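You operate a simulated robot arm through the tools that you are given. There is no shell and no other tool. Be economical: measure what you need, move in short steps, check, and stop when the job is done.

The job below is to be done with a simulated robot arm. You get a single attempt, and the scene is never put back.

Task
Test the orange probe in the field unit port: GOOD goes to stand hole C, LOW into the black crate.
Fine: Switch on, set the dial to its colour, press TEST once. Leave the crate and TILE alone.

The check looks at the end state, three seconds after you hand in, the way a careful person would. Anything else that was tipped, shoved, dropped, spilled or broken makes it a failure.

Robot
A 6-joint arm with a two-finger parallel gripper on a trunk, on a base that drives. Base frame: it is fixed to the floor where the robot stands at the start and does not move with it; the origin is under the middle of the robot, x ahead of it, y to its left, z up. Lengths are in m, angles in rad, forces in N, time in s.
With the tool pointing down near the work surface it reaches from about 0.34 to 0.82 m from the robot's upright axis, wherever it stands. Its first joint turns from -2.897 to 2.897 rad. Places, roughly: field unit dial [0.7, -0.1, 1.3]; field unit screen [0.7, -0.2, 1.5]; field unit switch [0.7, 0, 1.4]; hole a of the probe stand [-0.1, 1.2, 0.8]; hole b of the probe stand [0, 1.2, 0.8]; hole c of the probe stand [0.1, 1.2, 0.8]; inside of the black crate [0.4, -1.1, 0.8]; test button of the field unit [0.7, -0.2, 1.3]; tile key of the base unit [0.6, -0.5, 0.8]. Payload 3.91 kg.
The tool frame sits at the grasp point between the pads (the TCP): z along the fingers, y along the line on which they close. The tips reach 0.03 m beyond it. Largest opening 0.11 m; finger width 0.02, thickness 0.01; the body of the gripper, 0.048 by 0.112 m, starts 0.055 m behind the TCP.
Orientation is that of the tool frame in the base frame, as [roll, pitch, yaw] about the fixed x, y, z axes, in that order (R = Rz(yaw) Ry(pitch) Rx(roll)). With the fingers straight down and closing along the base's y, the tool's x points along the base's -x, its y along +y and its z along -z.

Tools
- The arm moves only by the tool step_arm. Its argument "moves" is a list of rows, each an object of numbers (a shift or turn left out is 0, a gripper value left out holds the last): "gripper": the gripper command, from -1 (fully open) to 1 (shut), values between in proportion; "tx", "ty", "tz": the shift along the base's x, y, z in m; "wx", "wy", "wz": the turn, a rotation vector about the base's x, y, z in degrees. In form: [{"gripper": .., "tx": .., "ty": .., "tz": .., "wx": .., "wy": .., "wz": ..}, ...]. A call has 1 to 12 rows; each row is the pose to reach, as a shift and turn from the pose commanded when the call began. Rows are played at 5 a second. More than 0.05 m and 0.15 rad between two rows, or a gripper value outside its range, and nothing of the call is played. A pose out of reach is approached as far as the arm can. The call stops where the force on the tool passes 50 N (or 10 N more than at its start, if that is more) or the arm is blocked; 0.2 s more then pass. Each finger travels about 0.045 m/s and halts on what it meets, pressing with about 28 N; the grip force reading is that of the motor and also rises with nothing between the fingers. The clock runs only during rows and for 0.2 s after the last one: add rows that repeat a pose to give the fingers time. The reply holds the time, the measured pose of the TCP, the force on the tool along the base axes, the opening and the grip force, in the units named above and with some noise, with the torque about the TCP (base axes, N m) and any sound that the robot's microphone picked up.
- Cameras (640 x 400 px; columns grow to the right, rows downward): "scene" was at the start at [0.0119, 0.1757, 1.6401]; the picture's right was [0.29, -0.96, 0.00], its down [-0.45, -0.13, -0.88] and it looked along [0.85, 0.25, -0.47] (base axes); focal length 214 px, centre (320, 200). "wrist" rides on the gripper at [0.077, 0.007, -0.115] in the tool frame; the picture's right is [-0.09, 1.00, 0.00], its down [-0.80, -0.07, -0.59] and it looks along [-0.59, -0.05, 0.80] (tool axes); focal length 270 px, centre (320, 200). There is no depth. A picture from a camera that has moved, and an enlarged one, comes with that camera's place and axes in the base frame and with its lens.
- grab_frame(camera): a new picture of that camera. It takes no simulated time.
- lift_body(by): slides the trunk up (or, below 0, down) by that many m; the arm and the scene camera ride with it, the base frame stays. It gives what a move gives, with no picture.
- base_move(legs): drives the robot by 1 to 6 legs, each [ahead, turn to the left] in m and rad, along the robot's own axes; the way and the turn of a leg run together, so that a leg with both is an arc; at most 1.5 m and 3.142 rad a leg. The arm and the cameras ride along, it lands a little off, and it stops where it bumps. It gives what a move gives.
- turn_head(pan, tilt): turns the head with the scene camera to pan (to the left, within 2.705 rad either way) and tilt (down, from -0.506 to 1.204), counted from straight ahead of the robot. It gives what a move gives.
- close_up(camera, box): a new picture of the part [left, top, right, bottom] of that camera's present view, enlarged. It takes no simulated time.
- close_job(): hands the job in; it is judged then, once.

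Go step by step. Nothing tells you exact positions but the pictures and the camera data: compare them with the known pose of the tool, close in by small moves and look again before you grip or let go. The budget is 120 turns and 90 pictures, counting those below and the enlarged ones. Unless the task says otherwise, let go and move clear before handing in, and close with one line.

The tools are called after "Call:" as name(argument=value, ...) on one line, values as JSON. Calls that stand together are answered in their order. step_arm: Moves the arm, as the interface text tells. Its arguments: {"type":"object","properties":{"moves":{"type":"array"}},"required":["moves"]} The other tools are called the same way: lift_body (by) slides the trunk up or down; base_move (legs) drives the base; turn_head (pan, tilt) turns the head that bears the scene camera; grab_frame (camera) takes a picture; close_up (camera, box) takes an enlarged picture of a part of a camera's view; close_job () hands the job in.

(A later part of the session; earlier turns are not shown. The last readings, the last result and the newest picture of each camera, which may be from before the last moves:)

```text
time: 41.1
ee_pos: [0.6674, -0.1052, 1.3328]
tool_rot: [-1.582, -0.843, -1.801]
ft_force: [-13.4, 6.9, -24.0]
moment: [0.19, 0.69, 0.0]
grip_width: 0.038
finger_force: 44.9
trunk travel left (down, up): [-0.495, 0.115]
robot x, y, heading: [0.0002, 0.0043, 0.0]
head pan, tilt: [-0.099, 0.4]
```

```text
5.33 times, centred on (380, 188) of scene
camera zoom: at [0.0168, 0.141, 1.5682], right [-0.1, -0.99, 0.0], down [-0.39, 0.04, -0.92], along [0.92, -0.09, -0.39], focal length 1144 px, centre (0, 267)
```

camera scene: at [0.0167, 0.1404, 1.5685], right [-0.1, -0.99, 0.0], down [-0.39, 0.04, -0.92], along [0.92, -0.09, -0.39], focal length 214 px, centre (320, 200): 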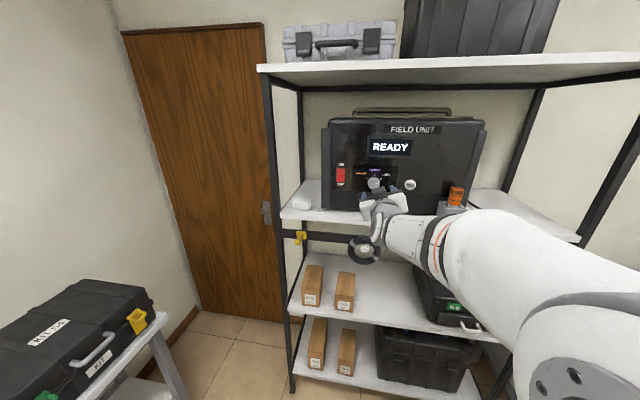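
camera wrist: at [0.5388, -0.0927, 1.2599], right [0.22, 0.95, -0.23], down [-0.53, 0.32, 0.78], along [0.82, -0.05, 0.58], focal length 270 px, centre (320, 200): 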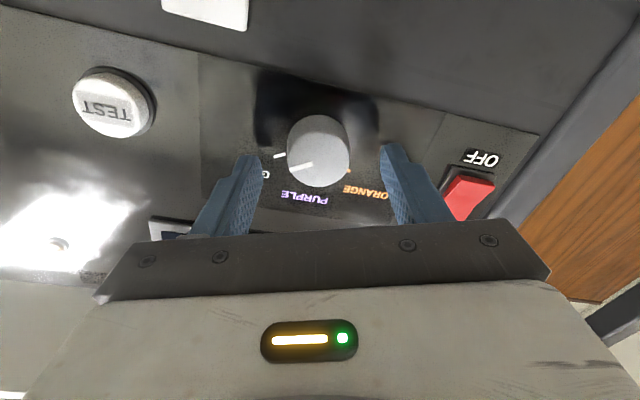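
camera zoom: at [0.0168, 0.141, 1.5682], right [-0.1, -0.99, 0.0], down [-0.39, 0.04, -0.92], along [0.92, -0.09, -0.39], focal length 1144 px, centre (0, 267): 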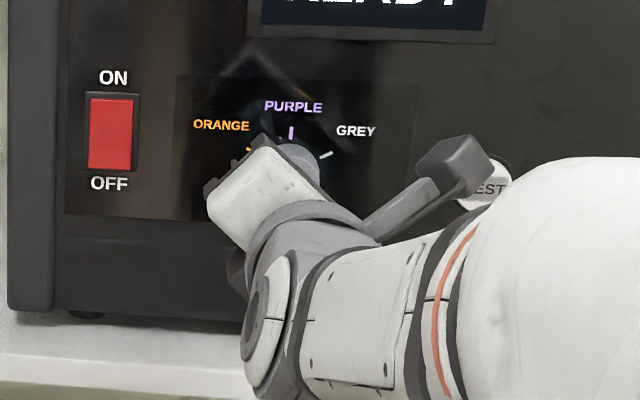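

Turned about 120° in total. I'll open, retreat straight back and check the pointer.

Call:
step_arm(moves=[{"gripper": -0.27}, {"gripper": -0.27}, {"gripper": -0.27}, {"tx": -0.0194, "ty": 0.0047}, {"tx": -0.0486, "ty": 0.0117}, {"tx": -0.0875, "ty": 0.021}, {"tx": -0.0875, "ty": 0.021}])

Call:
close_up(camera="wrist", box=[220, 60, 420, 185])

```text
time: 42.7
ee_pos: [0.5772, -0.0817, 1.3372]
tool_rot: [-1.576, -0.842, -1.807]
ft_force: [0.9, -0.2, -0.2]
moment: [-0.02, 0.04, 0.04]
grip_width: 0.07
finger_force: 0.1
trunk travel left (down, up): [-0.495, 0.115]
robot x, y, heading: [0.0014, -0.0019, -0.001]
head pan, tilt: [-0.099, 0.4]
```

```text
3.20 times, centred on (320, 122) of wrist
camera zoom: at [0.4522, -0.1107, 1.3905], right [-0.16, -0.66, -0.73], down [-0.44, 0.71, -0.55], along [0.88, 0.23, -0.41], focal length 865 px, centre (320, 448)
```

zoom: 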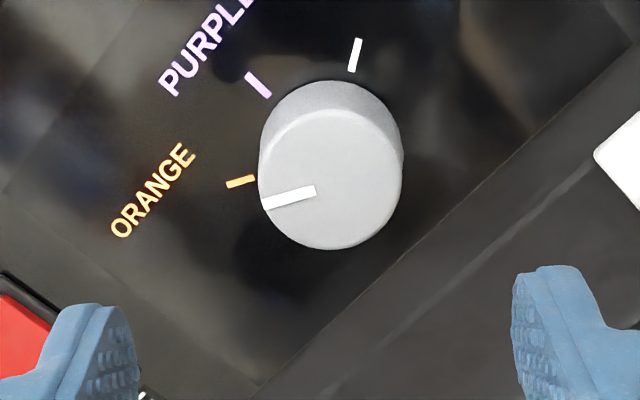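

The pointer is parallel with the ORANGE mark. Next I'll close the fingers and line up on TEST at about (0.667, -0.230, 1.335).

Call:
step_arm(moves=[{"gripper": 1, "tx": -0.01, "ty": -0.03}, {"tx": -0.01, "ty": -0.06}, {"tx": -0.005, "ty": -0.09}, {"tx": 0.0, "ty": -0.12, "tz": -0.002}, {"tx": 0.0116, "ty": -0.1297, "tz": -0.002}, {"tx": 0.0116, "ty": -0.1297, "tz": -0.002}])

Call:
grab_frame(camera="wrist")

Call:
grab_frame(camera="scene")

```text
time: 44.1
ee_pos: [0.5902, -0.2142, 1.3337]
tool_rot: [-1.572, -0.841, -1.806]
ft_force: [-0.4, 0.9, 0.8]
moment: [-0.01, -0.01, -0.01]
grip_width: 0.0002
finger_force: 28.0
trunk travel left (down, up): [-0.495, 0.115]
robot x, y, heading: [-0.0043, 0.0006, -0.003]
head pan, tilt: [-0.099, 0.4]
```

```text
50 pictures are left
camera wrist: at [0.4651, -0.2419, 1.3865], right [-0.16, -0.66, -0.73], down [-0.44, 0.71, -0.55], along [0.88, 0.23, -0.41], focal length 270 px, centre (320, 200)
```

wrist: 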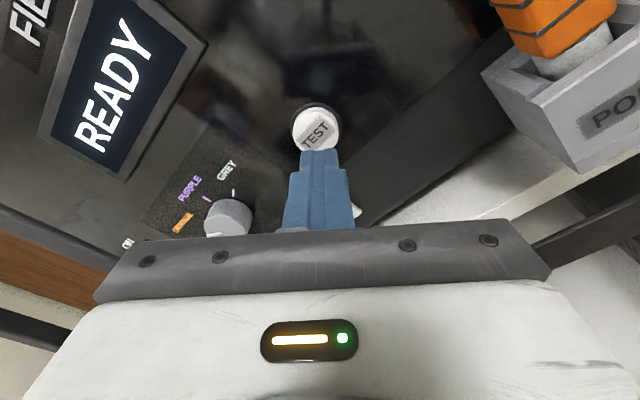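

```text
49 pictures are left
camera scene: at [0.0166, 0.1404, 1.5684], right [-0.1, -0.99, 0.0], down [-0.39, 0.04, -0.92], along [0.92, -0.09, -0.39], focal length 214 px, centre (320, 200)
```

scene: 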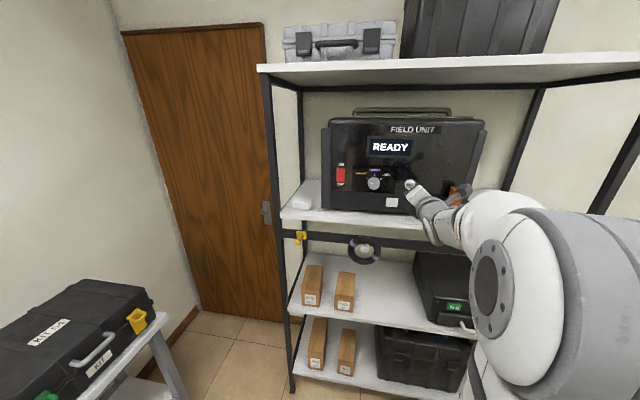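

Aligned, with about 4.9 cm to the button. I'll advance in one continuous stroke up to just past contact.

Call:
step_arm(moves=[{"tx": 0.0194, "ty": -0.0037}, {"tx": 0.0369, "ty": -0.0078}, {"tx": 0.0428, "ty": -0.0093}, {"tx": 0.0467, "ty": -0.0102}, {"tx": 0.0496, "ty": -0.0109}, {"tx": 0.0515, "ty": -0.0113}])

Call:
grab_frame(camera="wrist")

```text
time: 45.5
ee_pos: [0.6389, -0.2253, 1.3332]
tool_rot: [-1.574, -0.839, -1.805]
ft_force: [-19.9, 4.4, -8.5]
moment: [0.1, 0.12, -0.14]
grip_width: 0.0
finger_force: 27.9
trunk travel left (down, up): [-0.495, 0.115]
robot x, y, heading: [-0.0022, 0.0, -0.001]
head pan, tilt: [-0.099, 0.4]
heard: click
```

```text
48 pictures are left
camera wrist: at [0.514, -0.2523, 1.3865], right [-0.16, -0.66, -0.73], down [-0.44, 0.71, -0.55], along [0.88, 0.23, -0.41], focal length 270 px, centre (320, 200)
```

wrist: 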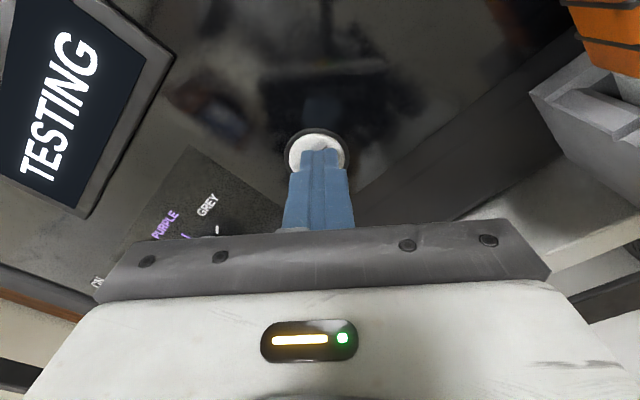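

A click was heard and the screen reads TESTING. I'll retreat and wait for the result.

Call:
step_arm(moves=[{"tx": -0.02, "ty": 0.0047}, {"tx": -0.05, "ty": 0.0117}, {"tx": -0.09, "ty": 0.021}, {"tx": -0.09, "ty": 0.021}, {"tx": -0.09, "ty": 0.021}, {"tx": -0.09, "ty": 0.021}, {"tx": -0.09, "ty": 0.021}, {"tx": -0.09, "ty": 0.021}])

Call:
grab_frame(camera="scene")

```text
time: 47.3
ee_pos: [0.5533, -0.2032, 1.3331]
tool_rot: [-1.573, -0.84, -1.805]
ft_force: [0.3, -0.6, -0.1]
moment: [0.0, -0.03, -0.01]
grip_width: 0.0001
finger_force: 28.0
trunk travel left (down, up): [-0.495, 0.115]
robot x, y, heading: [0.0019, 0.0012, 0.001]
head pan, tilt: [-0.099, 0.4]
```

```text
47 pictures are left
camera scene: at [0.0166, 0.1404, 1.5685], right [-0.1, -0.99, 0.0], down [-0.39, 0.04, -0.92], along [0.92, -0.09, -0.39], focal length 214 px, centre (320, 200)
```

scene: 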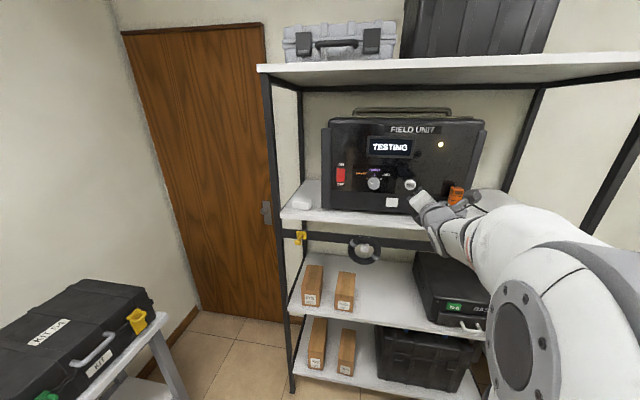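

Still TESTING. Meanwhile I retreat and roll back so that the tool can later point down with the camera toward the robot.

Call:
step_arm(moves=[{"wx": 7.97, "wy": -1.91, "tx": -0.01}, {"wx": 15.9, "wy": -3.8, "tx": -0.02}, {"wx": 23.9, "wy": -5.7, "tx": -0.03}, {"wx": 31.9, "wy": -7.6, "tx": -0.04}, {"wx": 39.8, "wy": -9.5, "tx": -0.05}, {"wx": 47.8, "wy": -11.5, "tx": -0.06}, {"wx": 55.8, "wy": -13.4, "tx": -0.07}, {"wx": 63.8, "wy": -15.3, "tx": -0.08}, {"wx": 71.7, "wy": -17.2, "tx": -0.09}, {"wx": 79.7, "wy": -19.1, "tx": -0.1}, {"wx": 87.7, "wy": -21, "tx": -0.1}, {"wx": 95.6, "wy": -22.9, "tx": -0.1}])

Call:
step_arm(moves=[{"wx": 7.97, "wy": -1.91, "gripper": -0.27, "tz": 0.02}, {"wx": 15.9, "wy": -3.8, "tz": 0.04}, {"wx": 23.9, "wy": -5.7, "tz": 0.06}, {"wx": 31.9, "wy": -7.6, "tz": 0.08}, {"wx": 38.5, "wy": -9.2, "tz": 0.08}, {"wx": 38.5, "wy": -9.2, "tz": 0.08}])

Call:
close_up(camera="scene", box=[320, 100, 500, 220])

```text
time: 49.9
ee_pos: [0.4521, -0.2054, 1.3333]
tool_rot: [-1.573, 0.877, -1.806]
ft_force: [0.3, -0.6, 0.1]
moment: [-0.02, 0.03, 0.03]
grip_width: 0.0003
finger_force: 27.9
trunk travel left (down, up): [-0.495, 0.115]
robot x, y, heading: [0.0019, -0.0021, -0.002]
head pan, tilt: [-0.099, 0.4]
```

```text
time: 51.3
ee_pos: [0.4516, -0.2049, 1.413]
tool_rot: [-1.837, 1.566, -2.07]
ft_force: [0.3, 0.4, 1.0]
moment: [-0.01, -0.03, 0.0]
grip_width: 0.0699
finger_force: 0.0
trunk travel left (down, up): [-0.495, 0.115]
robot x, y, heading: [-0.0007, 0.0014, -0.001]
head pan, tilt: [-0.099, 0.4]
```

```text
3.33 times, centred on (410, 160) of scene
camera zoom: at [0.0166, 0.1403, 1.5685], right [-0.1, -0.99, 0.0], down [-0.39, 0.04, -0.92], along [0.92, -0.09, -0.39], focal length 715 px, centre (20, 333)
```

zoom: 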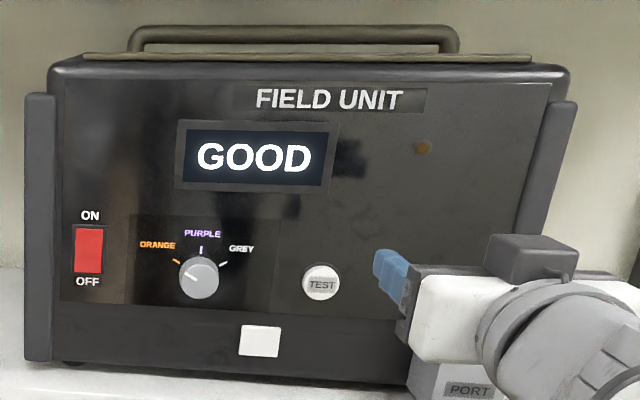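

The result is GOOD, with the dial clearly on ORANGE, so the probe goes to hole C. I'll tilt the tool to 60° below horizontal and hover near the probe to look at it.

Call:
step_arm(moves=[{"wx": 1.75, "wy": 7.3, "tz": 0.01, "ty": -0.01}, {"wx": 3.5, "wy": 14.6, "tz": 0.02, "ty": -0.03}, {"wx": 5.25, "wy": 21.9, "tz": 0.03, "ty": -0.05}, {"wx": 7, "wy": 29.2, "tz": 0.04, "ty": -0.07}, {"wx": 8.75, "wy": 36.5, "tz": 0.05, "ty": -0.08}, {"wx": 10.5, "wy": 43.8, "tz": 0.05, "ty": -0.09}, {"wx": 12.25, "wy": 51.1, "tz": 0.05, "ty": -0.1}, {"wx": 14, "wy": 58.3, "tz": 0.05, "ty": -0.1}, {"wx": 14, "wy": 58.3, "tz": 0.05, "ty": -0.1}])

Call:
grab_frame(camera="wrist")

Call:
grab_frame(camera="scene")

```text
time: 53.3
ee_pos: [0.448, -0.308, 1.4633]
tool_rot: [3.128, 0.529, 2.912]
ft_force: [-0.2, -0.1, -0.1]
moment: [-0.01, 0.0, 0.0]
grip_width: 0.0698
finger_force: 0.1
out of reach, approached as far as the arm can: row 8, 9
trunk travel left (down, up): [-0.495, 0.115]
robot x, y, heading: [-0.0027, 0.0012, -0.001]
head pan, tilt: [-0.099, 0.4]
```

```text
45 pictures are left
camera wrist: at [0.3274, -0.2743, 1.5238], right [0.3, 0.95, 0.05], down [0.36, -0.17, 0.92], along [0.88, -0.25, -0.4], focal length 270 px, centre (320, 200)
```

wrist: 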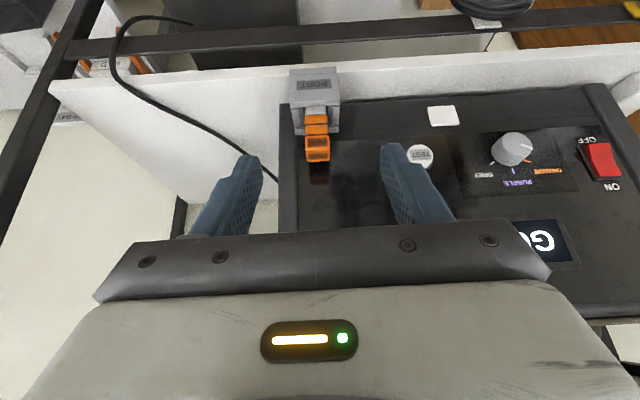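

```text
44 pictures are left
camera scene: at [0.0166, 0.1406, 1.5684], right [-0.1, -0.99, 0.0], down [-0.39, 0.04, -0.92], along [0.92, -0.09, -0.39], focal length 214 px, centre (320, 200)
```

scene: 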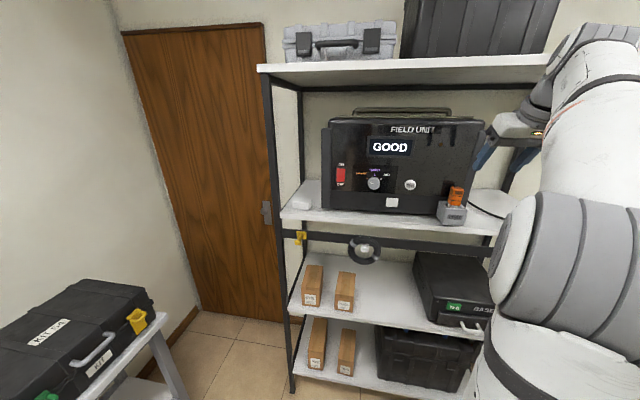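

Call:
close_up(camera="scene", box=[410, 165, 510, 230])

Call:
close_up(camera="wrist", box=[260, 60, 380, 180])

```text
6.15 times, centred on (460, 198) of scene
camera zoom: at [0.0166, 0.1406, 1.5684], right [-0.1, -0.99, 0.0], down [-0.39, 0.04, -0.92], along [0.92, -0.09, -0.39], focal length 1320 px, centre (-542, 215)
```

zoom: 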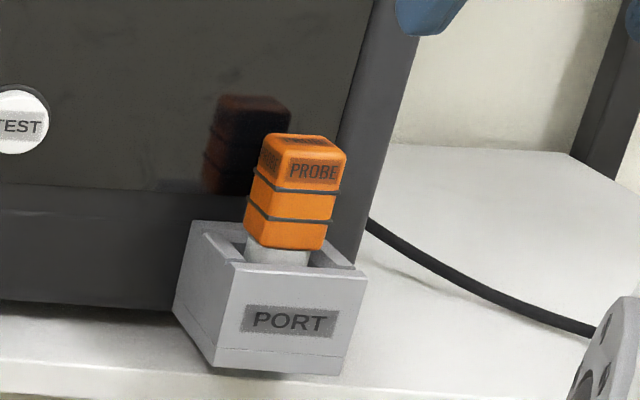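

```text
3.33 times, centred on (320, 120) of wrist
camera zoom: at [0.3274, -0.2743, 1.5238], right [0.3, 0.95, 0.05], down [0.36, -0.17, 0.92], along [0.88, -0.25, -0.4], focal length 901 px, centre (320, 467)
```

zoom: 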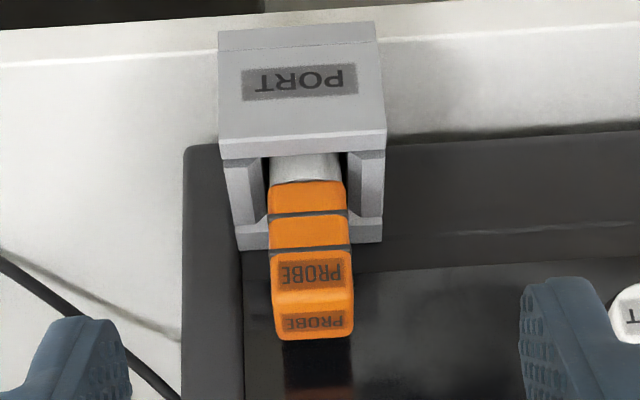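

The probe's top centre triangulates to (0.604, -0.352, 1.339), with a handle about 0.03 wide and 0.05 tall, and the gripper's yaw matches it. I'll move to a pre-grasp point 8 cm back along the tool axis.

Call:
step_arm(moves=[{"tx": 0.03, "ty": -0.01, "tz": -0.01}, {"tx": 0.06, "ty": -0.02, "tz": -0.03}, {"tx": 0.09, "ty": -0.028, "tz": -0.05}, {"tx": 0.113, "ty": -0.035, "tz": -0.069}, {"tx": 0.113, "ty": -0.035, "tz": -0.069}])

Call:
grab_frame(camera="wrist")

Call:
grab_frame(camera="scene")

```text
time: 54.5
ee_pos: [0.5506, -0.3537, 1.3916]
tool_rot: [3.108, 0.542, 2.911]
ft_force: [-0.7, -0.2, -0.3]
moment: [0.0, -0.01, 0.0]
grip_width: 0.07
finger_force: 0.0
out of reach, approached as far as the arm can: row 1, 2, 3, 4, 5
trunk travel left (down, up): [-0.495, 0.115]
robot x, y, heading: [-0.0014, -0.0006, -0.004]
head pan, tilt: [-0.099, 0.4]
```

```text
41 pictures are left
camera wrist: at [0.4299, -0.3221, 1.4503], right [0.28, 0.96, 0.08], down [0.35, -0.18, 0.92], along [0.89, -0.23, -0.38], focal length 270 px, centre (320, 200)
```

wrist: 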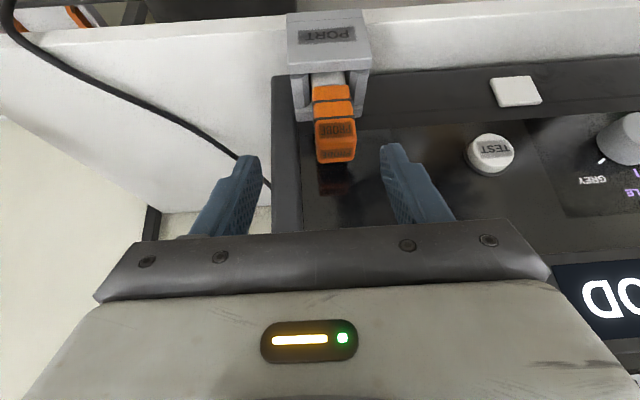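

```text
40 pictures are left
camera scene: at [0.0163, 0.1402, 1.5685], right [-0.1, -0.99, 0.0], down [-0.39, 0.04, -0.92], along [0.92, -0.09, -0.39], focal length 214 px, centre (320, 200)
```

scene: 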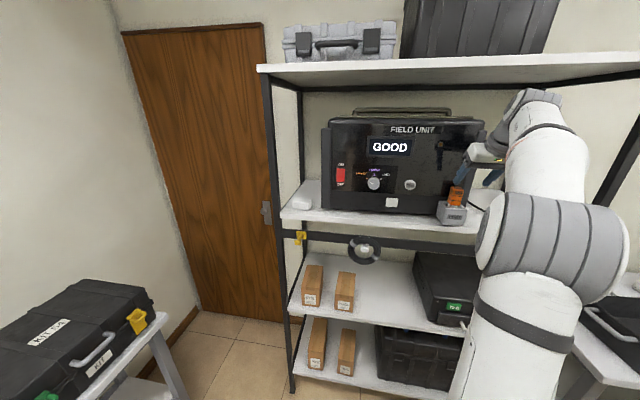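

The tilted pose is slightly out of reach, so I'll raise the trunk 0.1 m for a more comfortable arm posture and bring the tool back down to the pre-grasp point.

Call:
lift_body(by=0.1)

Call:
step_arm(moves=[{"tz": -0.03}, {"tz": -0.06, "tx": 0.005, "ty": 0.005}, {"tz": -0.09, "tx": 0.01, "ty": 0.01}, {"tz": -0.095, "tx": 0.01, "ty": 0.01}])

Call:
grab_frame(camera="wrist")

```text
time: 55.8
ee_pos: [0.5525, -0.3539, 1.491]
tool_rot: [3.106, 0.541, 2.911]
ft_force: [0.4, -0.4, 0.0]
moment: [-0.02, -0.03, -0.02]
grip_width: 0.0699
finger_force: 0.1
trunk travel left (down, up): [-0.595, 0.015]
robot x, y, heading: [0.0005, 0.0023, -0.004]
head pan, tilt: [-0.099, 0.4]
```

```text
time: 56.8
ee_pos: [0.5618, -0.3428, 1.3969]
tool_rot: [3.107, 0.544, 2.91]
ft_force: [-0.1, 0.0, 0.0]
moment: [-0.02, -0.01, -0.01]
grip_width: 0.0701
finger_force: 0.0
trunk travel left (down, up): [-0.595, 0.015]
robot x, y, heading: [-0.0004, 0.001, -0.004]
head pan, tilt: [-0.099, 0.4]
```

```text
39 pictures are left
camera wrist: at [0.4404, -0.311, 1.4549], right [0.28, 0.96, 0.08], down [0.35, -0.18, 0.92], along [0.89, -0.23, -0.38], focal length 270 px, centre (320, 200)
```

wrist: 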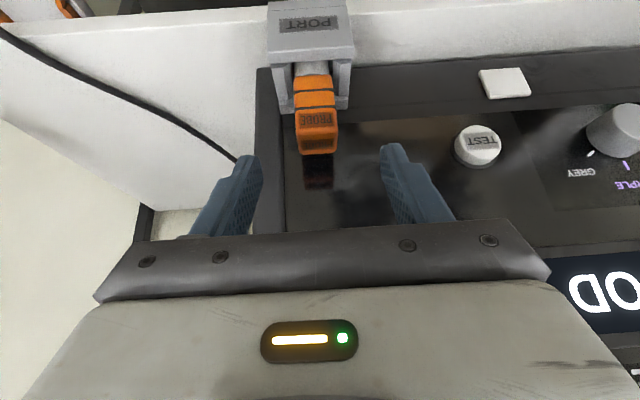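

The pre-grasp is now reached. I'll descend along the tool axis around the probe handle and look before closing.

Call:
step_arm(moves=[{"tx": 0.011, "ty": -0.002, "tz": -0.018}, {"tx": 0.021, "ty": -0.005, "tz": -0.036}, {"tx": 0.031, "ty": -0.007, "tz": -0.054}, {"tx": 0.041, "ty": -0.009, "tz": -0.072}, {"tx": 0.041, "ty": -0.009, "tz": -0.072}])

Call:
grab_frame(camera="wrist")

Call:
close_up(camera="scene", box=[400, 150, 540, 240])

```text
time: 58.0
ee_pos: [0.6009, -0.3525, 1.3224]
tool_rot: [3.107, 0.542, 2.913]
ft_force: [-0.2, 0.7, 0.7]
moment: [0.01, 0.04, 0.02]
grip_width: 0.07
finger_force: 0.0
trunk travel left (down, up): [-0.595, 0.015]
robot x, y, heading: [0.0017, 0.0015, -0.002]
head pan, tilt: [-0.099, 0.4]
```

```text
38 pictures are left
camera wrist: at [0.4803, -0.3206, 1.3826], right [0.28, 0.96, 0.08], down [0.35, -0.18, 0.92], along [0.89, -0.23, -0.38], focal length 270 px, centre (320, 200)
```

wrist: 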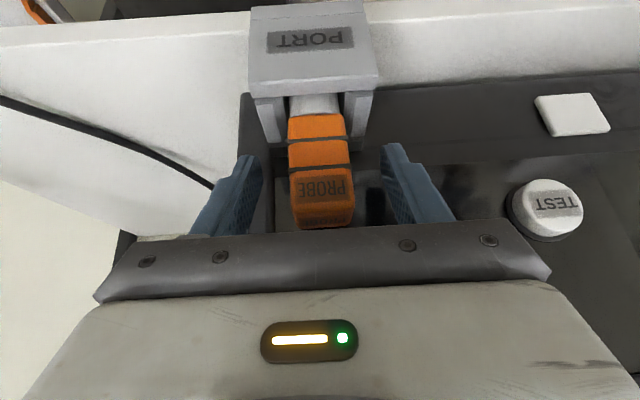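

```text
4.44 times, centred on (470, 195) of scene
camera zoom: at [0.0164, 0.1404, 1.6685], right [-0.1, -0.99, 0.0], down [-0.39, 0.04, -0.92], along [0.92, -0.09, -0.39], focal length 953 px, centre (-347, 222)
```

zoom: 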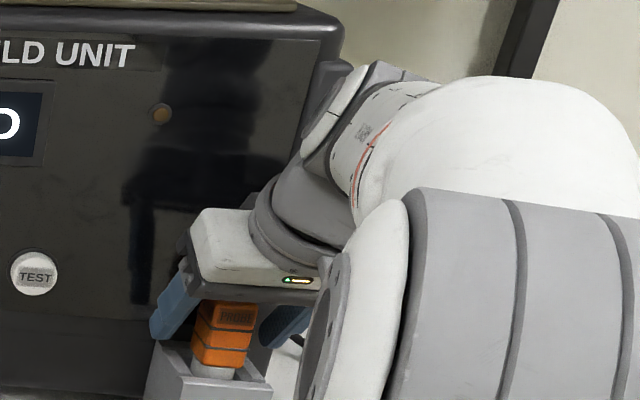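

The fingers straddle the handle, centred. Closing.

Call:
step_arm(moves=[{"gripper": 0.2}, {"gripper": 1}, {"gripper": 1}, {"gripper": 1}])

Call:
grab_frame(camera="wrist")

```text
time: 59.0
ee_pos: [0.6006, -0.3521, 1.3246]
tool_rot: [3.106, 0.544, 2.912]
ft_force: [0.5, -0.4, 0.9]
moment: [-0.04, -0.05, 0.01]
grip_width: 0.0295
finger_force: 27.7
trunk travel left (down, up): [-0.595, 0.015]
robot x, y, heading: [0.0004, -0.0016, 0.001]
head pan, tilt: [-0.099, 0.4]
```

```text
36 pictures are left
camera wrist: at [0.4805, -0.3208, 1.3827], right [0.28, 0.96, 0.08], down [0.35, -0.18, 0.92], along [0.89, -0.23, -0.38], focal length 270 px, centre (320, 200)
```

wrist: 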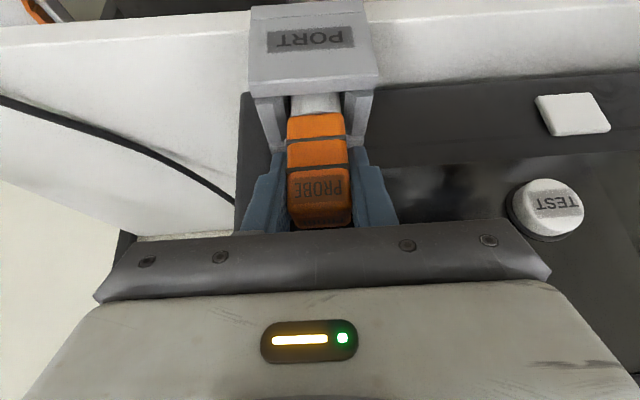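

Firm grip at 29.5 mm with no side load. Lifting straight up.

Call:
step_arm(moves=[{"tz": 0.01}, {"tz": 0.02}, {"tz": 0.03}, {"tz": 0.04}, {"tz": 0.055}, {"tz": 0.07}, {"tz": 0.08}])

Call:
grab_frame(camera="wrist")

Call:
grab_frame(camera="scene")

```text
time: 60.6
ee_pos: [0.6025, -0.3529, 1.4039]
tool_rot: [3.098, 0.544, 2.91]
ft_force: [0.2, -0.8, -2.2]
moment: [0.01, 0.01, 0.01]
grip_width: 0.0298
finger_force: 27.7
trunk travel left (down, up): [-0.595, 0.015]
robot x, y, heading: [-0.0015, 0.0032, -0.006]
head pan, tilt: [-0.099, 0.4]
```

```text
35 pictures are left
camera wrist: at [0.4803, -0.3223, 1.4625], right [0.28, 0.96, 0.08], down [0.35, -0.18, 0.92], along [0.89, -0.23, -0.38], focal length 270 px, centre (320, 200)
```

wrist: 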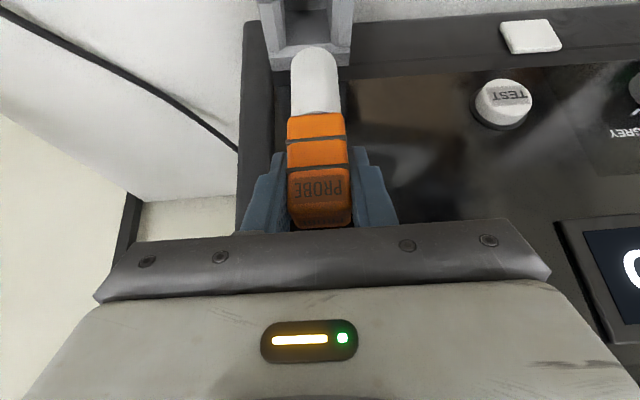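

```text
34 pictures are left
camera scene: at [0.0169, 0.1403, 1.6684], right [-0.1, -0.99, 0.0], down [-0.39, 0.04, -0.92], along [0.92, -0.09, -0.39], focal length 214 px, centre (320, 200)
```

scene: 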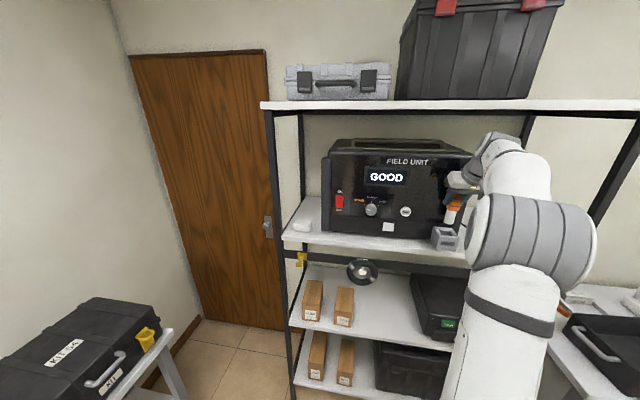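

The probe is fully out of the port. I'll retract it straight back from the shelf, clear of the port and posts.

Call:
step_arm(moves=[{"tx": -0.02, "tz": 0.01}, {"tx": -0.05, "tz": 0.01}, {"tx": -0.08, "tz": 0.01}, {"tx": -0.11, "tz": 0.01}, {"tx": -0.14, "ty": 0.01, "tz": 0.01}, {"tx": -0.16, "ty": 0.04, "tz": 0.01}, {"tx": -0.16, "ty": 0.07, "tz": 0.01}, {"tx": -0.16, "ty": 0.1, "tz": 0.01}, {"tx": -0.16, "ty": 0.13, "tz": 0.01}, {"tx": -0.16, "ty": 0.16, "tz": 0.01}, {"tx": -0.16, "ty": 0.19, "tz": 0.01}, {"tx": -0.16, "ty": 0.22, "tz": 0.01}])

Call:
turn_head(pan=0.0, tilt=0.6)

Call:
grab_frame(camera="scene")

```text
time: 63.2
ee_pos: [0.4265, -0.1614, 1.4082]
tool_rot: [3.061, 0.56, 2.909]
ft_force: [0.5, 0.1, -1.5]
moment: [-0.03, -0.01, -0.03]
grip_width: 0.0297
finger_force: 28.4
out of reach, approached as far as the arm can: row 10, 11, 12
trunk travel left (down, up): [-0.595, 0.015]
robot x, y, heading: [0.0023, 0.0008, -0.003]
head pan, tilt: [-0.099, 0.4]
```

```text
time: 64.0
ee_pos: [0.4278, -0.1617, 1.4081]
tool_rot: [3.062, 0.561, 2.91]
ft_force: [-0.1, -0.4, -2.0]
moment: [0.03, -0.02, -0.02]
grip_width: 0.0296
finger_force: 28.0
trunk travel left (down, up): [-0.595, 0.015]
robot x, y, heading: [-0.0004, -0.0006, -0.003]
head pan, tilt: [0.0, 0.6]
```

```text
33 pictures are left
camera scene: at [0.0128, 0.1496, 1.6503], right [0.0, -1.0, 0.0], down [-0.56, 0.0, -0.83], along [0.83, 0.0, -0.56], focal length 214 px, centre (320, 200)
```

scene: 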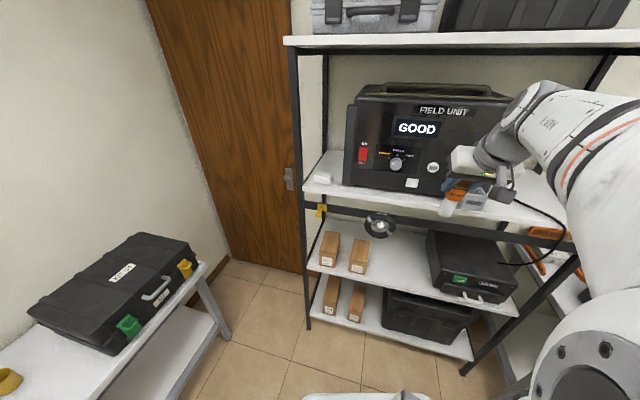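

Clear of the shelf with the probe held. Now I turn the base left 90°, without driving forward yet, and look at the stand.

Call:
base_move(legs=[[0, 1.571]])

Call:
turn_head(pan=0.1, tilt=0.6)

Call:
grab_frame(camera="scene")

```text
time: 68.2
ee_pos: [0.1651, 0.4274, 1.4075]
tool_rot: [3.063, 0.56, -1.814]
ft_force: [-0.6, 0.0, -1.4]
moment: [0.03, -0.02, 0.0]
grip_width: 0.0295
finger_force: 27.8
trunk travel left (down, up): [-0.595, 0.015]
robot x, y, heading: [-0.0019, 0.0012, 1.552]
head pan, tilt: [0.0, 0.6]
```

```text
time: 68.8
ee_pos: [0.167, 0.4255, 1.4075]
tool_rot: [3.06, 0.561, -1.815]
ft_force: [-0.3, -1.3, -1.4]
moment: [-0.01, -0.01, 0.02]
grip_width: 0.0297
finger_force: 27.8
trunk travel left (down, up): [-0.595, 0.015]
robot x, y, heading: [-0.0006, 0.0023, 1.552]
head pan, tilt: [0.099, 0.6]
```

```text
32 pictures are left
camera scene: at [-0.1595, 0.0141, 1.6502], right [1.0, 0.08, 0.0], down [0.05, -0.56, -0.83], along [-0.07, 0.82, -0.56], focal length 214 px, centre (320, 200)
```

scene: 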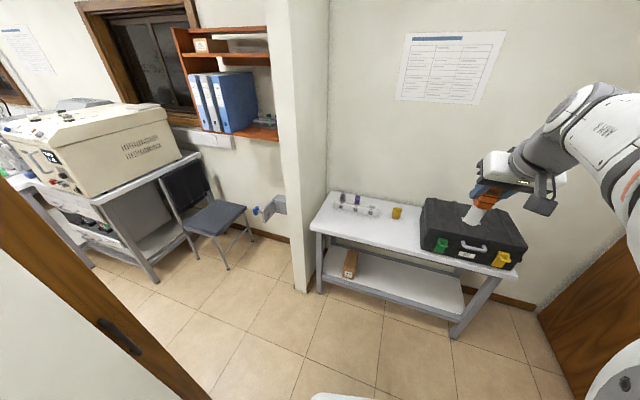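

Call:
close_up(camera="scene", box=[310, 180, 420, 245])

```text
5.82 times, centred on (365, 212) of scene
camera zoom: at [-0.1595, 0.0141, 1.6502], right [1.0, 0.08, 0.0], down [0.05, -0.56, -0.83], along [-0.07, 0.82, -0.56], focal length 1248 px, centre (58, 127)
```

zoom: 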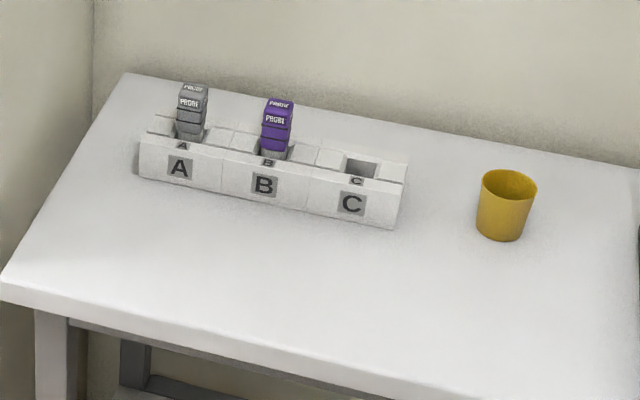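

The stand and table are yawed about -14°, and the tool's yaw already matches that. Hole C is at about (0.100, 1.212, 0.785). I'll drive 0.45 m ahead and lower the trunk.

Call:
base_move(legs=[[0.45, 0]])

Call:
lift_body(by=-0.4)

Call:
grab_frame(camera="scene")

Call:
grab_frame(camera="wrist")

```text
time: 71.5
ee_pos: [0.1764, 0.8772, 1.4068]
tool_rot: [3.061, 0.56, -1.813]
ft_force: [0.0, -0.3, -1.3]
moment: [-0.02, -0.02, 0.04]
grip_width: 0.0297
finger_force: 28.1
trunk travel left (down, up): [-0.595, 0.015]
robot x, y, heading: [0.0076, 0.4552, 1.552]
head pan, tilt: [0.099, 0.6]
```

```text
time: 75.4
ee_pos: [0.1749, 0.8774, 1.0069]
tool_rot: [3.062, 0.561, -1.811]
ft_force: [-0.2, 0.0, -0.5]
moment: [0.0, 0.01, 0.02]
grip_width: 0.0297
finger_force: 27.8
trunk travel left (down, up): [-0.195, 0.415]
robot x, y, heading: [0.0052, 0.4515, 1.549]
head pan, tilt: [0.099, 0.6]
```

```text
30 pictures are left
camera scene: at [-0.1507, 0.4647, 1.2503], right [1.0, 0.08, 0.0], down [0.05, -0.56, -0.83], along [-0.07, 0.82, -0.56], focal length 214 px, centre (320, 200)
```

scene: 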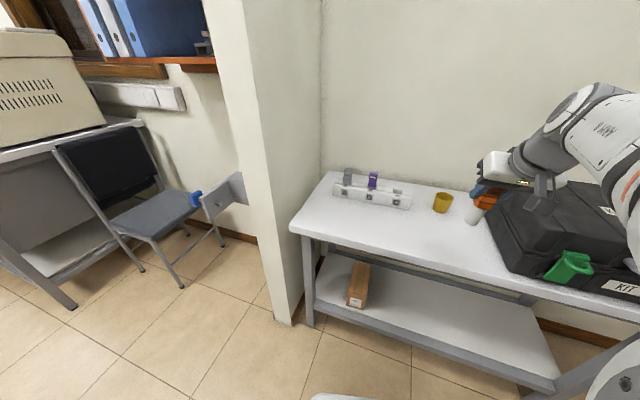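

```text
29 pictures are left
camera wrist: at [0.1476, 0.7535, 1.0638], right [-0.96, 0.27, 0.11], down [0.2, 0.33, 0.92], along [0.21, 0.91, -0.37], focal length 270 px, centre (320, 200)
```

wrist: 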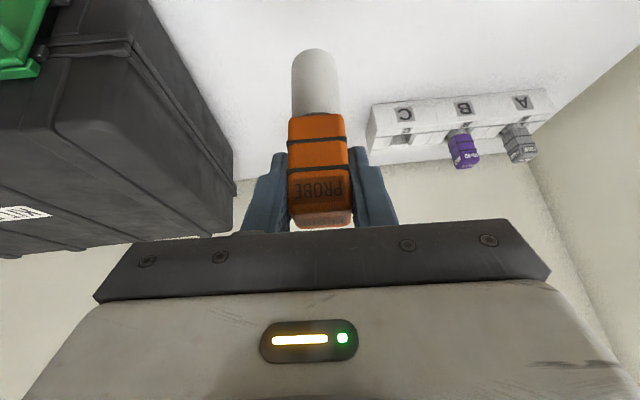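

Call:
close_up(camera="wrist", box=[350, 60, 570, 190])

Call:
close_up(camera="scene", box=[320, 150, 520, 240])

```text
2.91 times, centred on (460, 125) of wrist
camera zoom: at [0.1476, 0.7535, 1.0638], right [-0.96, 0.27, 0.11], down [0.2, 0.33, 0.92], along [0.21, 0.91, -0.37], focal length 786 px, centre (-87, 418)
```

zoom: 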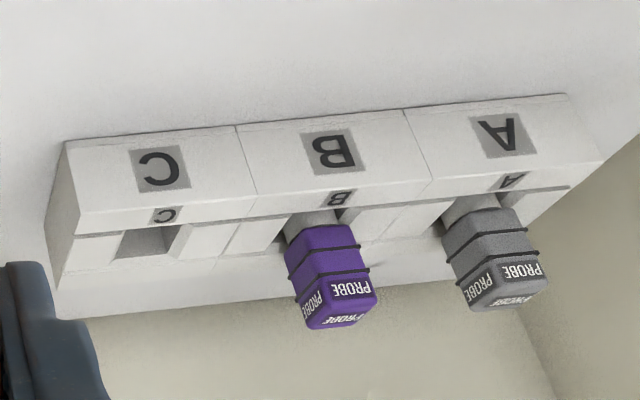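

```text
3.20 times, centred on (420, 195) of scene
camera zoom: at [-0.1507, 0.4647, 1.2503], right [1.0, 0.08, 0.0], down [0.05, -0.56, -0.83], along [-0.07, 0.82, -0.56], focal length 686 px, centre (0, 216)
```

zoom: 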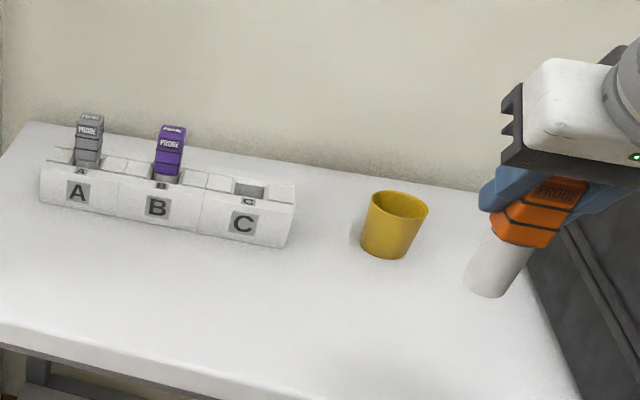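

Combining four views, hole C's rim is at (0.094, 1.183, 0.81), and the probe tip hangs about 0.098 below the TCP. I'll restore the grasp tilt and move above the hole, staying high over the cup.

Call:
step_arm(moves=[{"wx": -1.4, "wy": -1.9, "wz": -1.35, "ty": 0.02}, {"wx": -1.4, "wy": -1.9, "wz": -1.35, "tx": -0.01, "ty": 0.06}, {"wx": -1.4, "wy": -1.9, "wz": -1.35, "tx": -0.03, "ty": 0.1}, {"wx": -1.4, "wy": -1.9, "wz": -1.35, "tx": -0.05, "ty": 0.14}, {"wx": -1.4, "wy": -1.9, "wz": -1.35, "tx": -0.07, "ty": 0.18}, {"wx": -1.4, "wy": -1.9, "wz": -1.35, "tx": -0.082, "ty": 0.22, "tz": -0.01}, {"wx": -1.4, "wy": -1.9, "wz": -1.35, "tx": -0.082, "ty": 0.26, "tz": -0.02}, {"wx": -1.4, "wy": -1.9, "wz": -1.35, "tx": -0.082, "ty": 0.295, "tz": -0.03}, {"wx": -1.4, "wy": -1.9, "wz": -1.35, "tx": -0.082, "ty": 0.295, "tz": -0.05}, {"wx": -1.4, "wy": -1.9, "wz": -1.35, "tx": -0.082, "ty": 0.295, "tz": -0.05}])

Call:
grab_frame(camera="wrist")

Call:
grab_frame(camera="scene")

```text
time: 77.6
ee_pos: [0.1335, 1.1498, 0.9559]
tool_rot: [2.893, 0.563, -1.889]
ft_force: [0.6, 0.5, -1.3]
moment: [0.01, 0.01, -0.01]
grip_width: 0.0297
finger_force: 27.7
out of reach, approached as far as the arm can: row 1, 2, 3, 4, 5, 6, 7, 8, 9, 10
trunk travel left (down, up): [-0.195, 0.415]
robot x, y, heading: [0.0051, 0.4497, 1.548]
head pan, tilt: [0.099, 0.6]
```

```text
26 pictures are left
camera wrist: at [0.1143, 1.0242, 1.0097], right [-0.93, 0.25, 0.25], down [0.32, 0.29, 0.9], along [0.15, 0.92, -0.35], focal length 270 px, centre (320, 200)
```

wrist: 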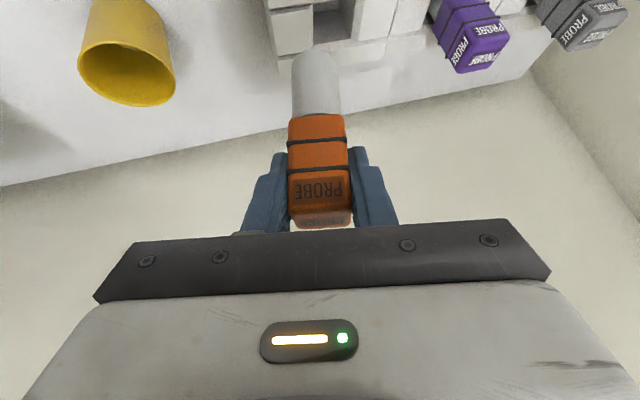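

```text
25 pictures are left
camera scene: at [-0.1507, 0.4649, 1.2502], right [1.0, 0.08, 0.0], down [0.05, -0.56, -0.82], along [-0.07, 0.82, -0.57], focal length 214 px, centre (320, 200)
```

scene: 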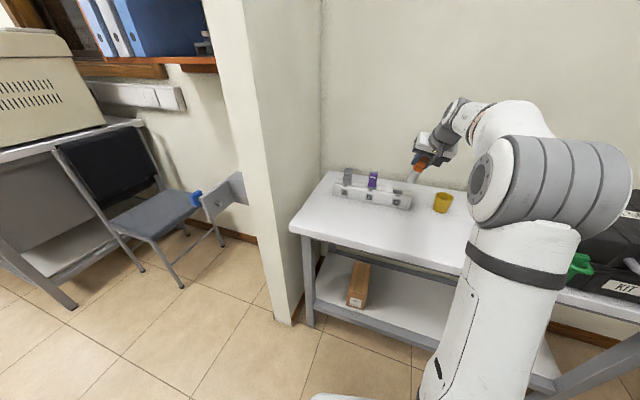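

The arm can't hold this tilt at this bearing, but it worked at the port with the target ahead-right. I'll raise the trunk, bring the arm back to that relative pose, and re-park the base so that hole C sits where the port was.

Call:
lift_body(by=0.3)

Call:
step_arm(moves=[{"tx": 0.03, "ty": -0.013, "tz": 0.01, "wx": -0.5, "wy": -1.2, "wz": -0.3}, {"tx": 0.06, "ty": -0.026, "tz": 0.02, "wx": -1, "wy": -2.4, "wz": -0.7}, {"tx": 0.09, "ty": -0.04, "tz": 0.03, "wx": -1.5, "wy": -3.6, "wz": -1}, {"tx": 0.12, "ty": -0.053, "tz": 0.04, "wx": -2, "wy": -4.8, "wz": -1.35}, {"tx": 0.15, "ty": -0.066, "tz": 0.05, "wx": -2.5, "wy": -6, "wz": -1.7}, {"tx": 0.18, "ty": -0.08, "tz": 0.05, "wx": -3, "wy": -7.2, "wz": -2}, {"tx": 0.21, "ty": -0.093, "tz": 0.05, "wx": -3.5, "wy": -8.4, "wz": -2.4}, {"tx": 0.238, "ty": -0.106, "tz": 0.05, "wx": -4, "wy": -9.6, "wz": -2.7}, {"tx": 0.238, "ty": -0.106, "tz": 0.05, "wx": -4, "wy": -9.6, "wz": -2.7}])

```text
time: 80.6
ee_pos: [0.1345, 1.15, 1.2545]
tool_rot: [2.894, 0.564, -1.89]
ft_force: [-0.8, -0.5, -1.9]
moment: [0.01, -0.01, 0.01]
grip_width: 0.0298
finger_force: 27.8
trunk travel left (down, up): [-0.495, 0.115]
robot x, y, heading: [0.0072, 0.4529, 1.549]
head pan, tilt: [0.099, 0.6]
```

```text
time: 82.6
ee_pos: [0.374, 1.0433, 1.3051]
tool_rot: [3.102, 0.546, -1.826]
ft_force: [0.1, 0.0, -0.2]
moment: [0.02, 0.04, -0.01]
grip_width: 0.0293
finger_force: 28.5
trunk travel left (down, up): [-0.495, 0.115]
robot x, y, heading: [0.0103, 0.4524, 1.549]
head pan, tilt: [0.099, 0.6]
```

Pose restored cleanly. Now I back up and turn left toward the new parking spot, then check the way ahead.

Call:
base_move(legs=[[-0.35, 0], [0, 0.531]])

Call:
turn_head(pan=0.0, tilt=0.75)

Call:
grab_frame(camera="scene")

```text
time: 86.4
ee_pos: [0.0119, 0.7909, 1.3049]
tool_rot: [3.094, 0.552, -1.292]
ft_force: [0.8, 0.2, -1.5]
moment: [-0.01, -0.02, 0.0]
grip_width: 0.0298
finger_force: 28.3
trunk travel left (down, up): [-0.495, 0.115]
robot x, y, heading: [0.0177, 0.1061, 2.086]
head pan, tilt: [0.099, 0.6]
```

```text
time: 87.1
ee_pos: [0.0131, 0.7919, 1.3051]
tool_rot: [3.095, 0.55, -1.291]
ft_force: [0.1, 0.6, -0.5]
moment: [-0.03, 0.0, 0.05]
grip_width: 0.0295
finger_force: 28.0
trunk travel left (down, up): [-0.495, 0.115]
robot x, y, heading: [0.0152, 0.1022, 2.088]
head pan, tilt: [0.0, 0.75]
```

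```text
24 pictures are left
camera scene: at [-0.1185, 0.0341, 1.5375], right [0.87, 0.49, 0.0], down [0.33, -0.59, -0.73], along [-0.36, 0.64, -0.68], focal length 214 px, centre (320, 200)
```

scene: 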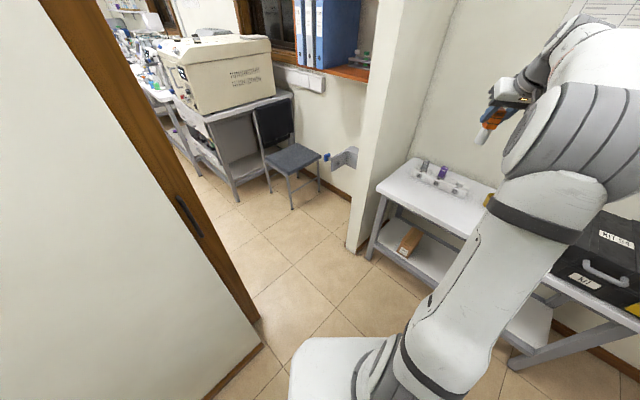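

The way is clear: the left wall end is at (-0.6, 0.17) and the partition at (-0.42, 1.06). I'll drive to about (-0.27, 0.584) and turn back to face the table.

Call:
base_move(legs=[[0, 0.017], [0.56, 0], [0, -0.555]])

Call:
turn_head(pan=-0.35, tilt=0.75)

Call:
grab_frame(camera="scene")

```text
time: 90.4
ee_pos: [-0.2557, 1.2427, 1.3051]
tool_rot: [3.101, 0.547, -1.278]
ft_force: [3.0, -3.4, -0.1]
moment: [0.17, 0.3, 0.25]
grip_width: 0.0297
finger_force: 28.2
trunk travel left (down, up): [-0.495, 0.115]
robot x, y, heading: [-0.2503, 0.5527, 2.105]
head pan, tilt: [0.0, 0.75]
stopped in leg 2: the robot was blocked; the commanded pose is now the measured one
```

```text
time: 91.2
ee_pos: [-0.2557, 1.2424, 1.3046]
tool_rot: [3.099, 0.547, -1.278]
ft_force: [5.9, -3.6, 0.2]
moment: [0.21, 0.37, 0.28]
grip_width: 0.0296
finger_force: 28.1
trunk travel left (down, up): [-0.495, 0.115]
robot x, y, heading: [-0.2537, 0.5527, 2.1]
head pan, tilt: [-0.351, 0.75]
```

```text
23 pictures are left
camera scene: at [-0.3554, 0.4948, 1.5374], right [0.98, 0.18, 0.0], down [0.12, -0.67, -0.73], along [-0.13, 0.72, -0.68], focal length 214 px, centre (320, 200)
```

scene: 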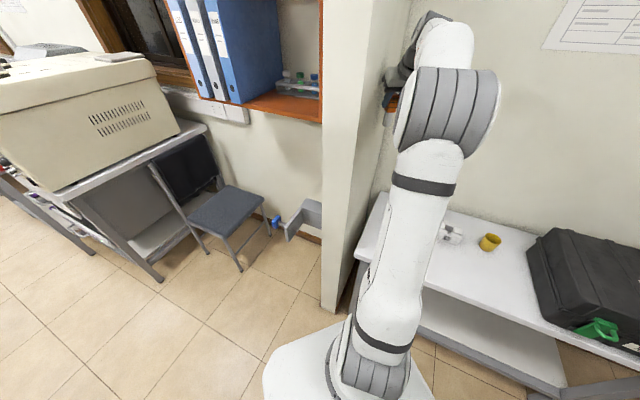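

The hand lightly touched the partition wall. I'll back off 6 cm, turn right away from it, then approach.

Call:
base_move(legs=[[-0.06, 0], [0, -0.55]])

Call:
grab_frame(camera="wrist")

```text
time: 93.7
ee_pos: [0.1287, 1.0997, 1.3032]
tool_rot: [3.099, 0.544, -1.818]
ft_force: [0.2, 0.5, -1.0]
moment: [0.02, -0.01, 0.02]
grip_width: 0.0294
finger_force: 28.1
trunk travel left (down, up): [-0.495, 0.115]
robot x, y, heading: [-0.2318, 0.5066, 1.563]
head pan, tilt: [-0.351, 0.75]
```

```text
22 pictures are left
camera wrist: at [0.0963, 0.9789, 1.3623], right [-0.95, 0.3, 0.08], down [0.18, 0.34, 0.92], along [0.24, 0.89, -0.38], focal length 270 px, centre (320, 200)
```

wrist: 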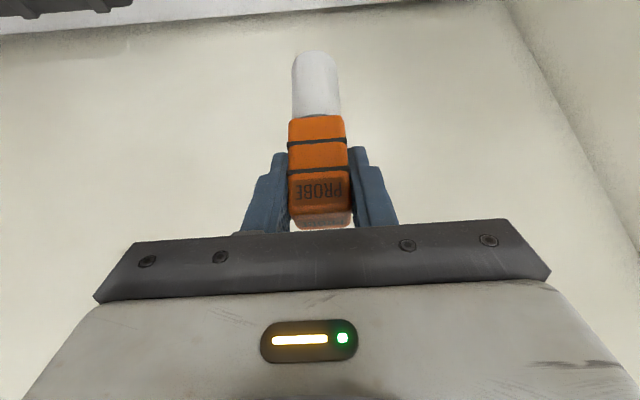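

Good pose. I'll drive forward 7.5 cm, lower the trunk to just above the stand, and look.

Call:
base_move(legs=[[0.075, 0]])

Call:
lift_body(by=-0.33)

Call:
grab_frame(camera="wrist")

Call:
grab_frame(camera="scene")

```text
time: 94.7
ee_pos: [0.1278, 1.1759, 1.3035]
tool_rot: [3.101, 0.545, -1.817]
ft_force: [-0.2, 0.1, -1.6]
moment: [-0.02, 0.06, -0.03]
grip_width: 0.0297
finger_force: 28.3
trunk travel left (down, up): [-0.495, 0.115]
robot x, y, heading: [-0.2307, 0.5817, 1.562]
head pan, tilt: [-0.351, 0.75]
```

```text
time: 98.0
ee_pos: [0.1283, 1.1741, 0.9727]
tool_rot: [3.099, 0.545, -1.816]
ft_force: [-0.5, -0.5, -1.5]
moment: [-0.01, 0.01, -0.02]
grip_width: 0.0299
finger_force: 28.4
trunk travel left (down, up): [-0.165, 0.445]
robot x, y, heading: [-0.2293, 0.5826, 1.56]
head pan, tilt: [-0.351, 0.75]
```

```text
21 pictures are left
camera wrist: at [0.0962, 1.0539, 1.0325], right [-0.95, 0.3, 0.08], down [0.18, 0.34, 0.92], along [0.24, 0.89, -0.38], focal length 270 px, centre (320, 200)
```

wrist: 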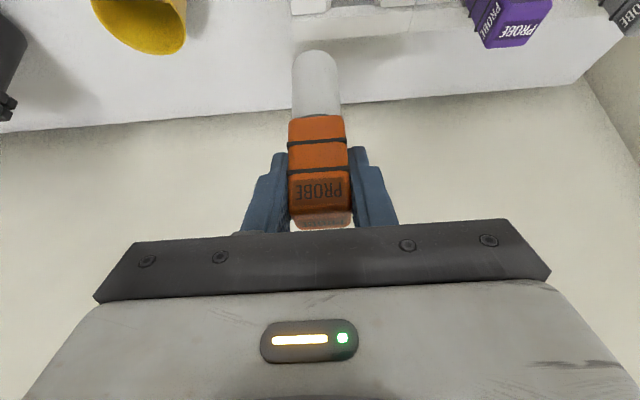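

```text
20 pictures are left
camera scene: at [-0.3534, 0.5848, 1.2074], right [0.94, -0.35, 0.0], down [-0.24, -0.64, -0.73], along [0.26, 0.68, -0.68], focal length 214 px, centre (320, 200)
```

scene: 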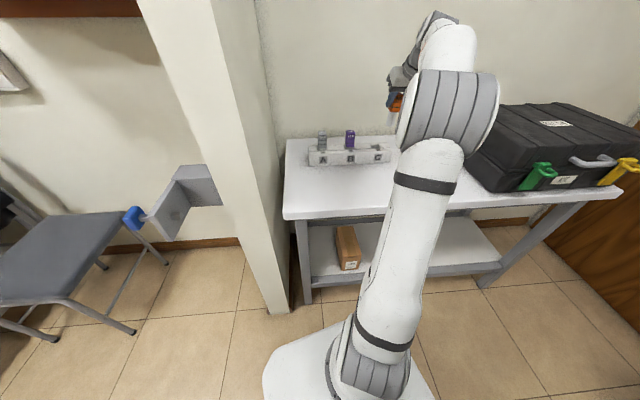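

Call:
close_up(camera="scene", box=[310, 80, 430, 170])

```text
4.44 times, centred on (370, 125) of scene
camera zoom: at [-0.3534, 0.5848, 1.2074], right [0.94, -0.35, 0.0], down [-0.24, -0.64, -0.73], along [0.26, 0.68, -0.68], focal length 953 px, centre (98, 533)
```

zoom: 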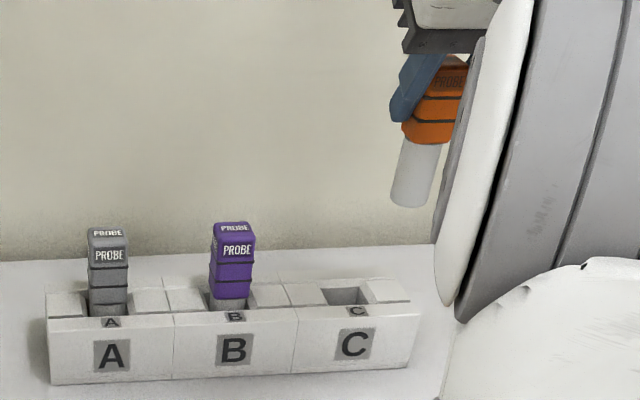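

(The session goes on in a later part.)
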